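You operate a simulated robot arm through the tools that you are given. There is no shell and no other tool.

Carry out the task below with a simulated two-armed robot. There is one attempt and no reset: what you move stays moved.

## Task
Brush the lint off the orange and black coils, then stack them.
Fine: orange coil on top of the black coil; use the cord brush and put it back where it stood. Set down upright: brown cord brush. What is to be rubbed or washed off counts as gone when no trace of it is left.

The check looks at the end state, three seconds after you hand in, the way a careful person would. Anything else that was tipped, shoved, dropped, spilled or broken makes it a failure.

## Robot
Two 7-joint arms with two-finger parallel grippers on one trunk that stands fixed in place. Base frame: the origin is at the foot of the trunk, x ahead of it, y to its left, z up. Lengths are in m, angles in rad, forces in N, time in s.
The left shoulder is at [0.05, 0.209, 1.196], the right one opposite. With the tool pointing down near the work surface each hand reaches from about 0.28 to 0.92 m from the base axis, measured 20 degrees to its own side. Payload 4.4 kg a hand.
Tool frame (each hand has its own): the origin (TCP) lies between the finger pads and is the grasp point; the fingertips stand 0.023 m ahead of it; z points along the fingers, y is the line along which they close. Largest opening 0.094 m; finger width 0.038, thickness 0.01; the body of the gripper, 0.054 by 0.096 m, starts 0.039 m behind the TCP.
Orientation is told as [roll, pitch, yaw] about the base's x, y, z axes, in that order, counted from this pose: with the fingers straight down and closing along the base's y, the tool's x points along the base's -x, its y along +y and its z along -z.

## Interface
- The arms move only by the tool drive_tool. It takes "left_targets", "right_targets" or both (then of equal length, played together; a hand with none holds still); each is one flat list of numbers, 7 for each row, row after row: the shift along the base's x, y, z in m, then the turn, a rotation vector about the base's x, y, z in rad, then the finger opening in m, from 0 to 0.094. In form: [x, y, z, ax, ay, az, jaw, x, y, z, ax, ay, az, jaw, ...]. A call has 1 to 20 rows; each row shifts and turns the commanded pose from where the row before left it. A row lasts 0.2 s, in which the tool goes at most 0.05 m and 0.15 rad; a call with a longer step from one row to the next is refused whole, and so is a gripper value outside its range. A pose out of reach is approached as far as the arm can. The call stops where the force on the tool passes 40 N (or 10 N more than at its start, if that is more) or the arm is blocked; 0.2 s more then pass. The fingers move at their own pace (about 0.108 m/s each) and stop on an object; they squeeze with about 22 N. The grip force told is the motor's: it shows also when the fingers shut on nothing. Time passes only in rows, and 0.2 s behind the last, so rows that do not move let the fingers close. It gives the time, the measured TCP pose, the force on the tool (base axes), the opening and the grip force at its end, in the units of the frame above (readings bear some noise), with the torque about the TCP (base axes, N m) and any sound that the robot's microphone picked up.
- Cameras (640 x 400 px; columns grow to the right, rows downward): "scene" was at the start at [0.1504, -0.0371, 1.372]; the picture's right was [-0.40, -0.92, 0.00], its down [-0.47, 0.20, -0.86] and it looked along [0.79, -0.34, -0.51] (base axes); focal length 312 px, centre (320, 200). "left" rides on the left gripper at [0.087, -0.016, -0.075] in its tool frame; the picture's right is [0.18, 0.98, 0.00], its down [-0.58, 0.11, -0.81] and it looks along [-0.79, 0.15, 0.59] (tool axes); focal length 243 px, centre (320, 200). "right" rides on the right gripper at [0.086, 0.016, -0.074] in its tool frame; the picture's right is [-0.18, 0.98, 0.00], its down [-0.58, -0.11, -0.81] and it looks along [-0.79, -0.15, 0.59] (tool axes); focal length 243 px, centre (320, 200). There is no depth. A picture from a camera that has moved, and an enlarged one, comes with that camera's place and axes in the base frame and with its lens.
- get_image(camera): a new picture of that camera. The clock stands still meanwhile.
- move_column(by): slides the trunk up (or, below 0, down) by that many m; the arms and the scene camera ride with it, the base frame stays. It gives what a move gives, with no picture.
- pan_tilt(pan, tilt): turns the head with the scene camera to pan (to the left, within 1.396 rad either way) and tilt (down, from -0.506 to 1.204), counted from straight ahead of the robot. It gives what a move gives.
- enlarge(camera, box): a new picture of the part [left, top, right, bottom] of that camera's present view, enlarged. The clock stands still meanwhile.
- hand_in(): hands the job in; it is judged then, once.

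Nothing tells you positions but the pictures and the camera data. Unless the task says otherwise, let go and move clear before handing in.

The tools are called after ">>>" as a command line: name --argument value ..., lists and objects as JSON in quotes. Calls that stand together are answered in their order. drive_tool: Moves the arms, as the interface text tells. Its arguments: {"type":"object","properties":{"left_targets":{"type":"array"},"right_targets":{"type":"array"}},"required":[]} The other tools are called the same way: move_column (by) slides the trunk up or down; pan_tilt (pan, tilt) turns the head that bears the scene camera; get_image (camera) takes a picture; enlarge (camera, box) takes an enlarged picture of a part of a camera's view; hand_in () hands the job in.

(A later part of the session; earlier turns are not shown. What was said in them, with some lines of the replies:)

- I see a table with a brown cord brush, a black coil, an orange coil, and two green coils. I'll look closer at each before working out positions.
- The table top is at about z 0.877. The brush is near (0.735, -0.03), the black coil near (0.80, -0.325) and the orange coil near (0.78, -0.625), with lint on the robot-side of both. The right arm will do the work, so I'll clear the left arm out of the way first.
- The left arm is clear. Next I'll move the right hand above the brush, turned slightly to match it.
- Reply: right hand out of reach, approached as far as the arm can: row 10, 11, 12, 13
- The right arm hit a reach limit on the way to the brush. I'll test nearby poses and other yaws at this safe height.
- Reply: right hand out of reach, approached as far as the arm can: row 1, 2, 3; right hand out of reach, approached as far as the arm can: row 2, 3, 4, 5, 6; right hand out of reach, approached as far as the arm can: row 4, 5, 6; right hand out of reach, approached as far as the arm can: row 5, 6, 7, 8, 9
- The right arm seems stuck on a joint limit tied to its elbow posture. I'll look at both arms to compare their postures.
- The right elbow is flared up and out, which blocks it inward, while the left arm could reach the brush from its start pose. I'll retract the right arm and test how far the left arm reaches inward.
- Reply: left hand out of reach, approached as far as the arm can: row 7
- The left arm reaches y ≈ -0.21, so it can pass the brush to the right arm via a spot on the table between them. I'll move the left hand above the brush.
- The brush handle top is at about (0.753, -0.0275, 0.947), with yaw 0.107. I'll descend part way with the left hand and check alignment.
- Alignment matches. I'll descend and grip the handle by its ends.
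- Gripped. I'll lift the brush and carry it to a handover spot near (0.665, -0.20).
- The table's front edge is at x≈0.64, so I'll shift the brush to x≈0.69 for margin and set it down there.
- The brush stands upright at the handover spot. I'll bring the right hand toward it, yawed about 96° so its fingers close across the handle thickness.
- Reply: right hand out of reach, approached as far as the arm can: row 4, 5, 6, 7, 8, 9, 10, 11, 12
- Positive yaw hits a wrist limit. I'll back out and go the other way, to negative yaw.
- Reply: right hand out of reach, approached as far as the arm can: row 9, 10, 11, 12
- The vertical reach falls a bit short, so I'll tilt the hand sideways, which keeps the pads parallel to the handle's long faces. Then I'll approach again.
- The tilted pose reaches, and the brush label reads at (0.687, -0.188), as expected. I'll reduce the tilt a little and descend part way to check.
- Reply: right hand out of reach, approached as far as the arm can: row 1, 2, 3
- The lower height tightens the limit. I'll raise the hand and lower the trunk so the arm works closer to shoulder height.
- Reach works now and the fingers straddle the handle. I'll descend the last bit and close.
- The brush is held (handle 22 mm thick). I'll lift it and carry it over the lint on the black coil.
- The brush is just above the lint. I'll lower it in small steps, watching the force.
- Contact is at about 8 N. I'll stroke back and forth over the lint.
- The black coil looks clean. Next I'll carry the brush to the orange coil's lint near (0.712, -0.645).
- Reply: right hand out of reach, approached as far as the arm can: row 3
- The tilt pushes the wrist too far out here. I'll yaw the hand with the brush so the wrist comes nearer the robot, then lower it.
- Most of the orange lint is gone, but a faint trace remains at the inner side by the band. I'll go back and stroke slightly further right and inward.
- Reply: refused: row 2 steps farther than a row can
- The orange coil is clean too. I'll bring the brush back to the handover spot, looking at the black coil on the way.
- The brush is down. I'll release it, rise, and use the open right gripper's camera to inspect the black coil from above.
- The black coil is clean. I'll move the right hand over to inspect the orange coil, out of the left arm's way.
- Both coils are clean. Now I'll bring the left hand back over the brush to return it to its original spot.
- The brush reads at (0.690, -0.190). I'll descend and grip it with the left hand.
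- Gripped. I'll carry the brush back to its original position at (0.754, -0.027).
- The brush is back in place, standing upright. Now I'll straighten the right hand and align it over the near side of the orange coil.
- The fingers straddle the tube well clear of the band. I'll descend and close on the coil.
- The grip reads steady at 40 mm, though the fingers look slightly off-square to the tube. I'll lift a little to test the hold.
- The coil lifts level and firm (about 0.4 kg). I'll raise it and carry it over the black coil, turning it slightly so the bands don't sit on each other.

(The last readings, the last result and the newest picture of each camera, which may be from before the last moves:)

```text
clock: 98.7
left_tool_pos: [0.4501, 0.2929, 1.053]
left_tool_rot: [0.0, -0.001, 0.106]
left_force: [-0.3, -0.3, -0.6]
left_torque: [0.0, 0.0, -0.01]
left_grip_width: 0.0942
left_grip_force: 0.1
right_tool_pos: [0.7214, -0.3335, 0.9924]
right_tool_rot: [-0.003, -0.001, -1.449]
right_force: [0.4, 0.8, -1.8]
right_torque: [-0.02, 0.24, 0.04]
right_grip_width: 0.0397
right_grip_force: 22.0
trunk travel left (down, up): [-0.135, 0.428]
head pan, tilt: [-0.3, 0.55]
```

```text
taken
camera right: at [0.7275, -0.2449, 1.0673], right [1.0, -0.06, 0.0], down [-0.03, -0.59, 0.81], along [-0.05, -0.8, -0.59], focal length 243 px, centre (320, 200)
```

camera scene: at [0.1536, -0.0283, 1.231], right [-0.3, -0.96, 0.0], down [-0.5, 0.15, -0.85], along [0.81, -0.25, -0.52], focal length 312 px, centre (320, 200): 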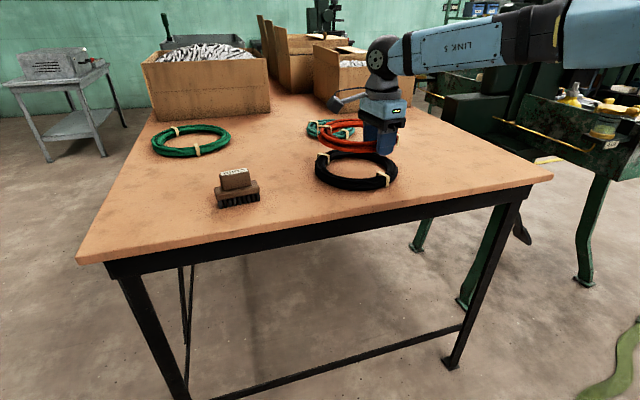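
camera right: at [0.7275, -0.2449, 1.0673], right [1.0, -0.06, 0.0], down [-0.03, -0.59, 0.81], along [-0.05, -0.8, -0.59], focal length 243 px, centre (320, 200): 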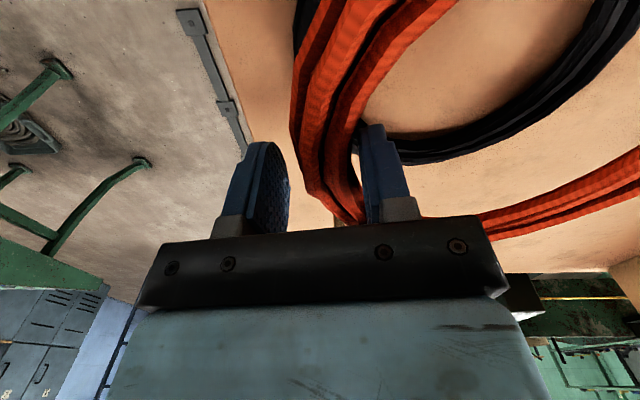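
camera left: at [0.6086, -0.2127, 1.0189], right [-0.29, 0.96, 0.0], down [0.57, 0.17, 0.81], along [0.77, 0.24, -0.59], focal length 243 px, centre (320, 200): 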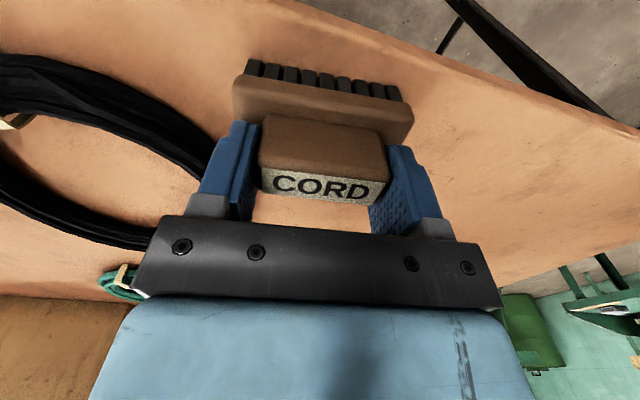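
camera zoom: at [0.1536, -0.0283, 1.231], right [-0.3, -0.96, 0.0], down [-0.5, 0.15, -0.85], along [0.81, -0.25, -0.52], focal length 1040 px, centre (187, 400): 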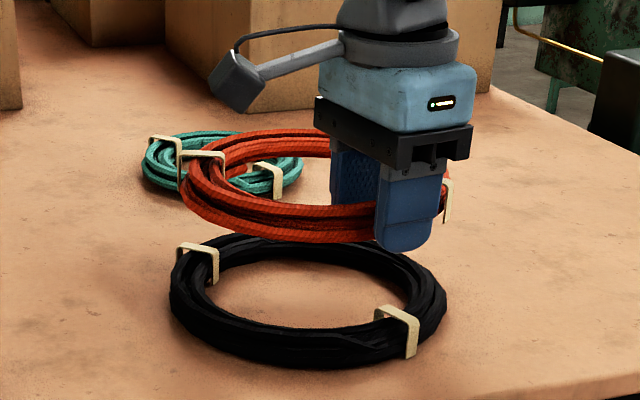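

The orange coil is nearly over the black one. I'll lower it to just above and compare the two rims directly.

>>> drive_tool --right_targets '[0.003, -0.002, -0.025, 0, 0, 0, 0.0, 0, 0, -0.02, 0, 0, 0, 0.0, 0, 0, 0, 0, 0, 0, 0]'

>>> enlarge --camera "scene" --box '[290, 110, 430, 200]'

>>> get_image --camera "right"

```text
clock: 99.5
left_tool_pos: [0.4506, 0.2916, 1.0529]
left_tool_rot: [0.001, 0.0, 0.105]
left_force: [-0.1, -0.3, -0.8]
left_torque: [0.03, 0.0, -0.02]
left_grip_width: 0.094
left_grip_force: 0.2
right_tool_pos: [0.7273, -0.3348, 0.9469]
right_tool_rot: [-0.004, 0.0, -1.449]
right_force: [0.9, -0.2, -3.4]
right_torque: [-0.02, 0.26, -0.02]
right_grip_width: 0.0397
right_grip_force: 22.0
trunk travel left (down, up): [-0.135, 0.428]
head pan, tilt: [-0.3, 0.55]
```

```text
4.44 times, centred on (360, 155) of scene
camera zoom: at [0.1537, -0.0282, 1.2309], right [-0.3, -0.96, 0.0], down [-0.5, 0.15, -0.85], along [0.81, -0.25, -0.52], focal length 1387 px, centre (142, 400)
```

zoom: 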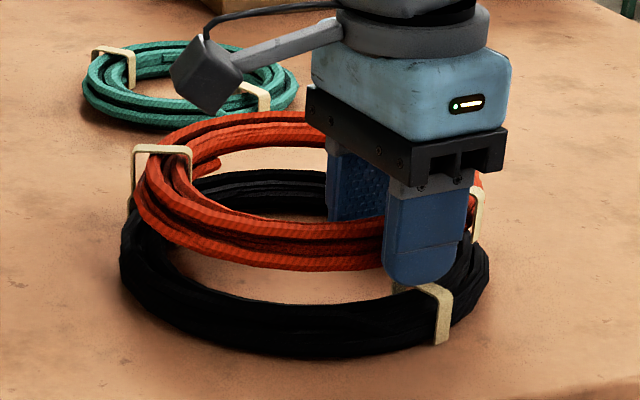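

```text
taken
camera right: at [0.7328, -0.2467, 1.0215], right [1.0, -0.06, 0.0], down [-0.03, -0.59, 0.81], along [-0.05, -0.8, -0.59], focal length 243 px, centre (320, 200)
```

right: 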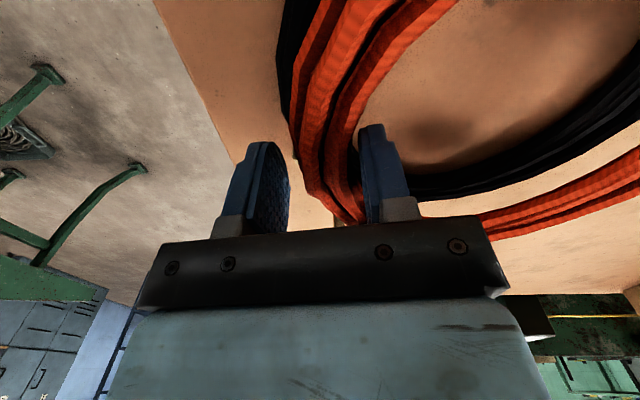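

The rims line up laterally. The orange coil needs a small shift toward the robot, then I'll lower it to contact.

>>> drive_tool --right_targets '[-0.007, 0.004, -0.004, 0, 0, 0, 0.0, 0, 0, -0.004, 0, 0, 0, 0.0, 0, 0, 0, 0, 0, 0, 0]'

>>> enlarge --camera "scene" --box '[290, 110, 430, 200]'

>>> get_image --camera "right"

```text
clock: 100.3
left_tool_pos: [0.4509, 0.2921, 1.051]
left_tool_rot: [0.0, 0.0, 0.105]
left_force: [-0.2, 0.6, -0.8]
left_torque: [-0.01, -0.02, -0.03]
left_grip_width: 0.0939
left_grip_force: 0.1
right_tool_pos: [0.7191, -0.3295, 0.9375]
right_tool_rot: [-0.004, 0.0, -1.449]
right_force: [1.2, 0.2, -3.0]
right_torque: [0.0, 0.23, 0.01]
right_grip_width: 0.0397
right_grip_force: 22.1
trunk travel left (down, up): [-0.135, 0.428]
head pan, tilt: [-0.3, 0.55]
```

```text
4.44 times, centred on (360, 155) of scene
camera zoom: at [0.1536, -0.0281, 1.2309], right [-0.3, -0.96, 0.0], down [-0.5, 0.15, -0.85], along [0.81, -0.25, -0.52], focal length 1387 px, centre (142, 400)
```

zoom: 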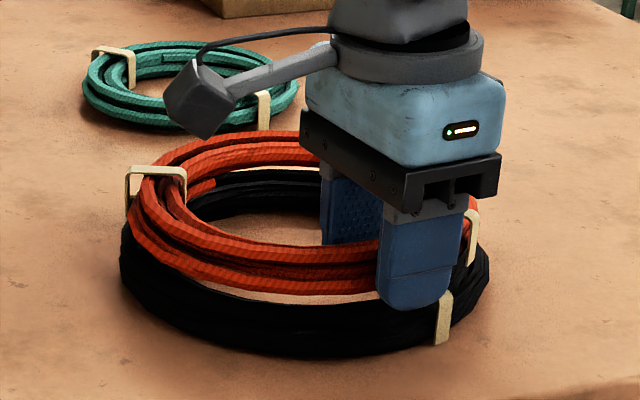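

```text
taken
camera right: at [0.7258, -0.2411, 1.0125], right [1.0, -0.06, 0.0], down [-0.03, -0.59, 0.81], along [-0.05, -0.8, -0.59], focal length 243 px, centre (320, 200)
```

right: 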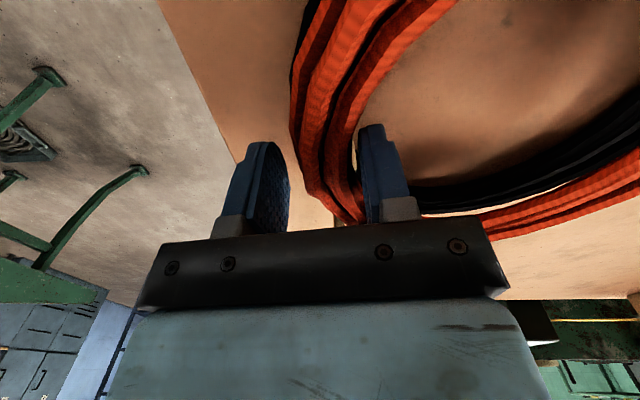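

Alignment is good now. I'll lower it the last few millimetres until contact.

>>> drive_tool --right_targets '[0, 0, -0.003, 0, 0, 0, 0.0, 0, 0, 0, 0, 0, 0, 0]'

>>> drive_tool --right_targets '[0, 0, -0.002, 0, 0, 0, 0.0, 0, 0, 0, 0, 0, 0, 0]'

>>> enlarge --camera "scene" --box '[290, 110, 430, 200]'

```text
clock: 100.9
left_tool_pos: [0.4511, 0.2925, 1.0518]
left_tool_rot: [0.0, 0.001, 0.107]
left_force: [0.1, -0.8, -0.3]
left_torque: [0.01, -0.02, 0.0]
left_grip_width: 0.0941
left_grip_force: 0.0
right_tool_pos: [0.7205, -0.3299, 0.9338]
right_tool_rot: [-0.002, 0.0, -1.448]
right_force: [-0.2, -0.5, -2.7]
right_torque: [-0.06, 0.22, 0.01]
right_grip_width: 0.0399
right_grip_force: 22.2
trunk travel left (down, up): [-0.135, 0.428]
head pan, tilt: [-0.3, 0.55]
```

```text
clock: 101.5
left_tool_pos: [0.4505, 0.292, 1.0521]
left_tool_rot: [0.0, 0.001, 0.105]
left_force: [-0.5, -0.8, -0.6]
left_torque: [0.01, -0.02, 0.0]
left_grip_width: 0.0942
left_grip_force: 0.0
right_tool_pos: [0.7207, -0.3301, 0.9332]
right_tool_rot: [-0.003, 0.0, -1.449]
right_force: [0.7, -0.9, 0.4]
right_torque: [-0.01, -0.49, -0.11]
right_grip_width: 0.0398
right_grip_force: 22.3
trunk travel left (down, up): [-0.135, 0.428]
head pan, tilt: [-0.3, 0.55]
```

```text
4.44 times, centred on (360, 155) of scene
camera zoom: at [0.1534, -0.0281, 1.231], right [-0.3, -0.96, 0.0], down [-0.5, 0.15, -0.85], along [0.81, -0.25, -0.52], focal length 1387 px, centre (142, 400)
```

zoom: 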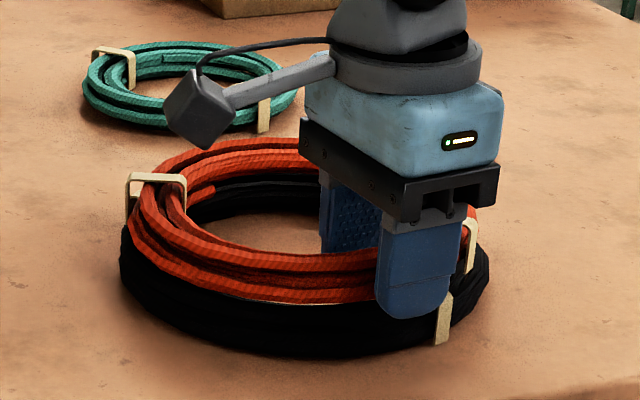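

Contact. I'll ease down 1 mm more, open, and rise.

>>> drive_tool --right_targets '[0, 0, -0.0015, 0, 0, 0, 0.0, 0, 0, 0, 0, 0, 0, 0.05, 0, 0, 0, 0, 0, 0, 0.07, 0, 0, 0, 0, 0, 0, 0.085, 0, 0, 0, 0, 0, 0, 0.085]'

>>> enlarge --camera "scene" --box '[290, 110, 430, 200]'

>>> get_image --camera "right"

```text
clock: 102.7
left_tool_pos: [0.4503, 0.2907, 1.0522]
left_tool_rot: [0.0, 0.0, 0.105]
left_force: [0.1, -0.4, 0.6]
left_torque: [0.0, -0.01, 0.0]
left_grip_width: 0.0941
left_grip_force: 0.1
right_tool_pos: [0.7184, -0.3307, 0.9308]
right_tool_rot: [-0.004, -0.001, -1.449]
right_force: [0.2, -0.3, -0.2]
right_torque: [0.03, 0.01, -0.02]
right_grip_width: 0.0849
right_grip_force: 0.1
trunk travel left (down, up): [-0.135, 0.428]
head pan, tilt: [-0.3, 0.55]
```

```text
4.44 times, centred on (360, 155) of scene
camera zoom: at [0.1534, -0.0281, 1.231], right [-0.3, -0.96, 0.0], down [-0.5, 0.15, -0.85], along [0.81, -0.25, -0.52], focal length 1387 px, centre (142, 400)
```

zoom: 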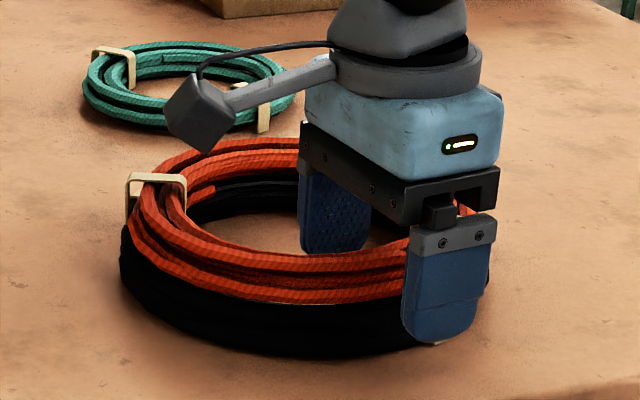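

```text
taken
camera right: at [0.7258, -0.2414, 1.0061], right [1.0, -0.06, 0.0], down [-0.03, -0.59, 0.81], along [-0.05, -0.8, -0.59], focal length 243 px, centre (320, 200)
```

right: 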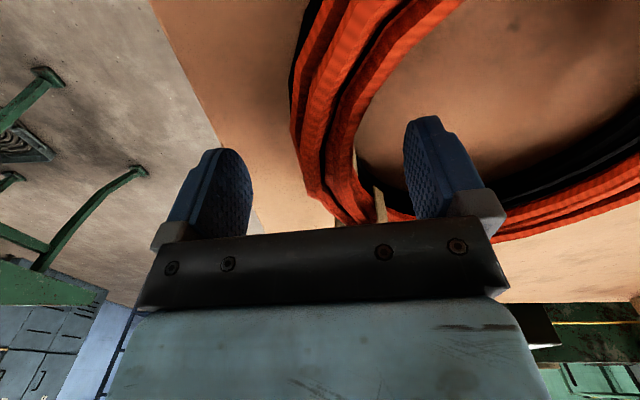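

The coil is resting on the black one. I'll rise straight up and retreat, then restore the trunk and head to the starting view and compare.

>>> drive_tool --right_targets '[0, 0, 0.03, 0, 0, 0, 0.085, 0, 0, 0.04, 0, 0, 0, 0.085, 0, 0, 0.04, 0, 0, 0, 0.085, 0, 0, 0.04, 0, 0, 0, 0.085, -0.035, -0.025, 0, 0, 0, 0, 0.085, -0.035, -0.025, 0, 0, 0, 0, 0.085, -0.035, -0.025, 0, 0, 0, 0, 0.085, -0.035, -0.025, 0, 0, 0, 0, 0.085, -0.035, -0.025, 0, 0, 0, 0, 0.085, -0.035, -0.025, 0, 0, 0, 0, 0.085, -0.035, -0.025, 0, 0, 0, 0, 0.085, -0.02, -0.025, 0, 0, 0, 0, 0.085]'

>>> move_column --by 0.14

>>> pan_tilt --pan -0.407 --tilt 0.539

>>> get_image --camera "scene"

>>> enlarge --camera "scene" --box '[170, 210, 270, 280]'

>>> enlarge --camera "scene" --box '[270, 170, 370, 250]'

```text
clock: 105.3
left_tool_pos: [0.4516, 0.2904, 1.0525]
left_tool_rot: [0.001, 0.0, 0.105]
left_force: [0.1, -0.4, -0.4]
left_torque: [-0.02, -0.02, 0.01]
left_grip_width: 0.0939
left_grip_force: 0.0
right_tool_pos: [0.4536, -0.5315, 1.0782]
right_tool_rot: [-0.004, 0.002, -1.45]
right_force: [0.1, 0.3, -0.3]
right_torque: [0.01, 0.0, 0.02]
right_grip_width: 0.0846
right_grip_force: 0.1
trunk travel left (down, up): [-0.135, 0.428]
head pan, tilt: [-0.3, 0.55]
```

```text
clock: 106.9
left_tool_pos: [0.451, 0.2907, 1.1923]
left_tool_rot: [0.0, -0.001, 0.106]
left_force: [0.7, 0.5, -0.6]
left_torque: [-0.03, 0.02, -0.04]
left_grip_width: 0.0941
left_grip_force: 0.1
right_tool_pos: [0.4566, -0.5301, 1.2186]
right_tool_rot: [-0.004, 0.0, -1.447]
right_force: [-0.6, -0.8, -0.7]
right_torque: [0.03, 0.0, 0.01]
right_grip_width: 0.0851
right_grip_force: 0.0
trunk travel left (down, up): [-0.275, 0.288]
head pan, tilt: [-0.3, 0.55]
```

```text
clock: 107.6
left_tool_pos: [0.4512, 0.2929, 1.1917]
left_tool_rot: [0.001, 0.001, 0.106]
left_force: [-0.5, -0.4, 0.5]
left_torque: [-0.02, -0.01, 0.0]
left_grip_width: 0.0943
left_grip_force: 0.0
right_tool_pos: [0.456, -0.5298, 1.2177]
right_tool_rot: [-0.002, 0.001, -1.449]
right_force: [-0.2, -0.5, -0.5]
right_torque: [-0.01, -0.03, 0.0]
right_grip_width: 0.0852
right_grip_force: 0.2
trunk travel left (down, up): [-0.275, 0.288]
head pan, tilt: [-0.407, 0.539]
```

```text
taken
camera scene: at [0.1503, -0.0371, 1.3719], right [-0.4, -0.92, 0.0], down [-0.47, 0.2, -0.86], along [0.79, -0.34, -0.51], focal length 312 px, centre (320, 200)
```

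scene: 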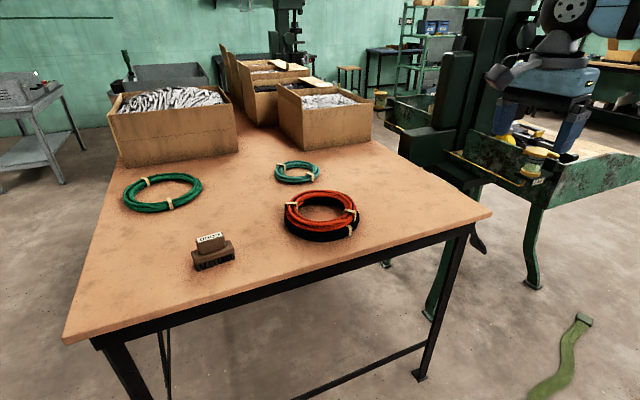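

```text
5.71 times, centred on (220, 245) of scene
camera zoom: at [0.1503, -0.0371, 1.3719], right [-0.4, -0.92, 0.0], down [-0.47, 0.2, -0.86], along [0.79, -0.34, -0.51], focal length 1784 px, centre (891, -57)
```

zoom: 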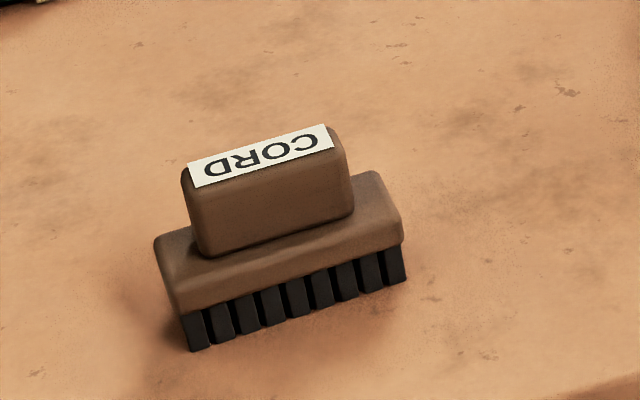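

```text
5.00 times, centred on (320, 210) of scene
camera zoom: at [0.1503, -0.0371, 1.3719], right [-0.4, -0.92, 0.0], down [-0.47, 0.2, -0.86], along [0.79, -0.34, -0.51], focal length 1561 px, centre (320, 150)
```

zoom: 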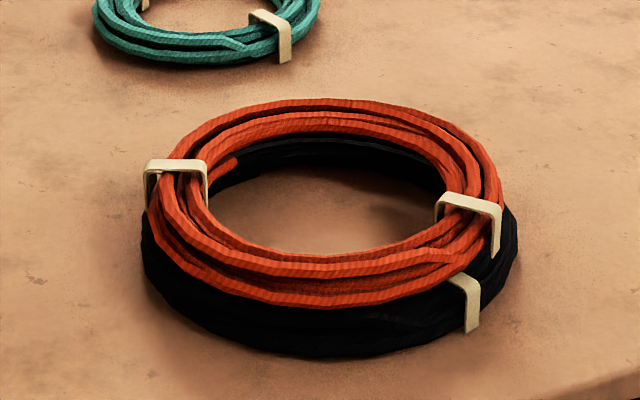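

The brush is within about 2 mm of its original place and upright. The orange coil sits squarely on the black one and both look clean; I'll take one last close look for lint before handing in.

>>> enlarge --camera "scene" --box '[325, 190, 365, 225]'

>>> enlarge --camera "scene" --box '[285, 195, 335, 235]'

```text
11.43 times, centred on (345, 208) of scene
camera zoom: at [0.1503, -0.0371, 1.3719], right [-0.4, -0.92, 0.0], down [-0.47, 0.2, -0.86], along [0.79, -0.34, -0.51], focal length 3567 px, centre (34, 114)
```

zoom: 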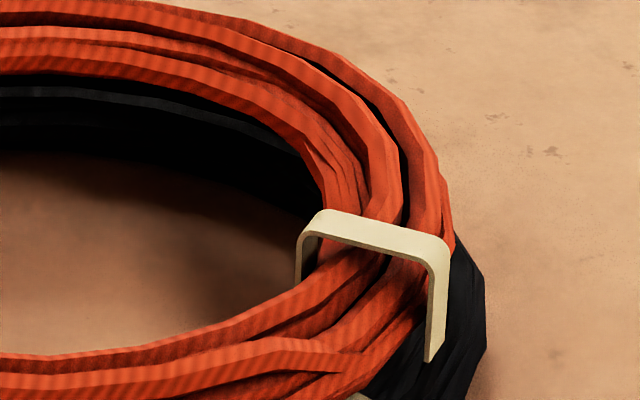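

```text
10.00 times, centred on (310, 215) of scene
camera zoom: at [0.1503, -0.0371, 1.3719], right [-0.4, -0.92, 0.0], down [-0.47, 0.2, -0.86], along [0.79, -0.34, -0.51], focal length 3121 px, centre (420, 50)
```

zoom: 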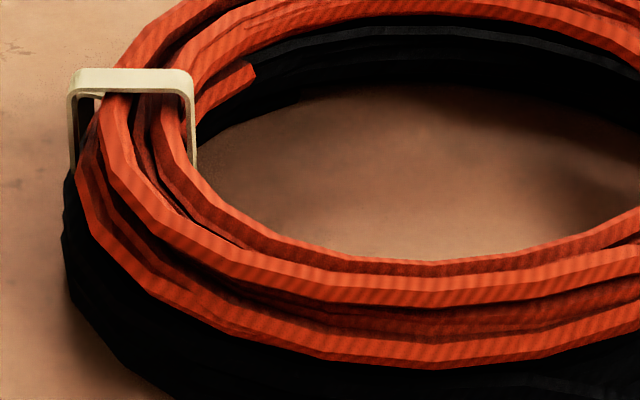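

I see no lint on either coil, the stack is stable, the brush is back in place, and both hands are clear. I'm handing in.

>>> hand_in

```text
The job is handed in.
```

I brushed the lint off both coils, stacked the orange coil on the black one, and handed the job in. No result came back from the check.

- **Lint:** Close-up pictures, including views from above taken before stacking, showed no trace on either coil. The orange coil needed a second pass near its band.
- **Stack:** The orange coil sits level and centred on the black coil. I turned it slightly so the bands don't rest on each other.
- **Brush:** It stands upright within about 2 mm of where it started. The right arm couldn't reach it there, so the left arm passed it across using a spot on the table, and brought it back the same way.
- **Everything else:** Both hands were clear before hand-in. In the last picture the green coils and boxes looked undisturbed.
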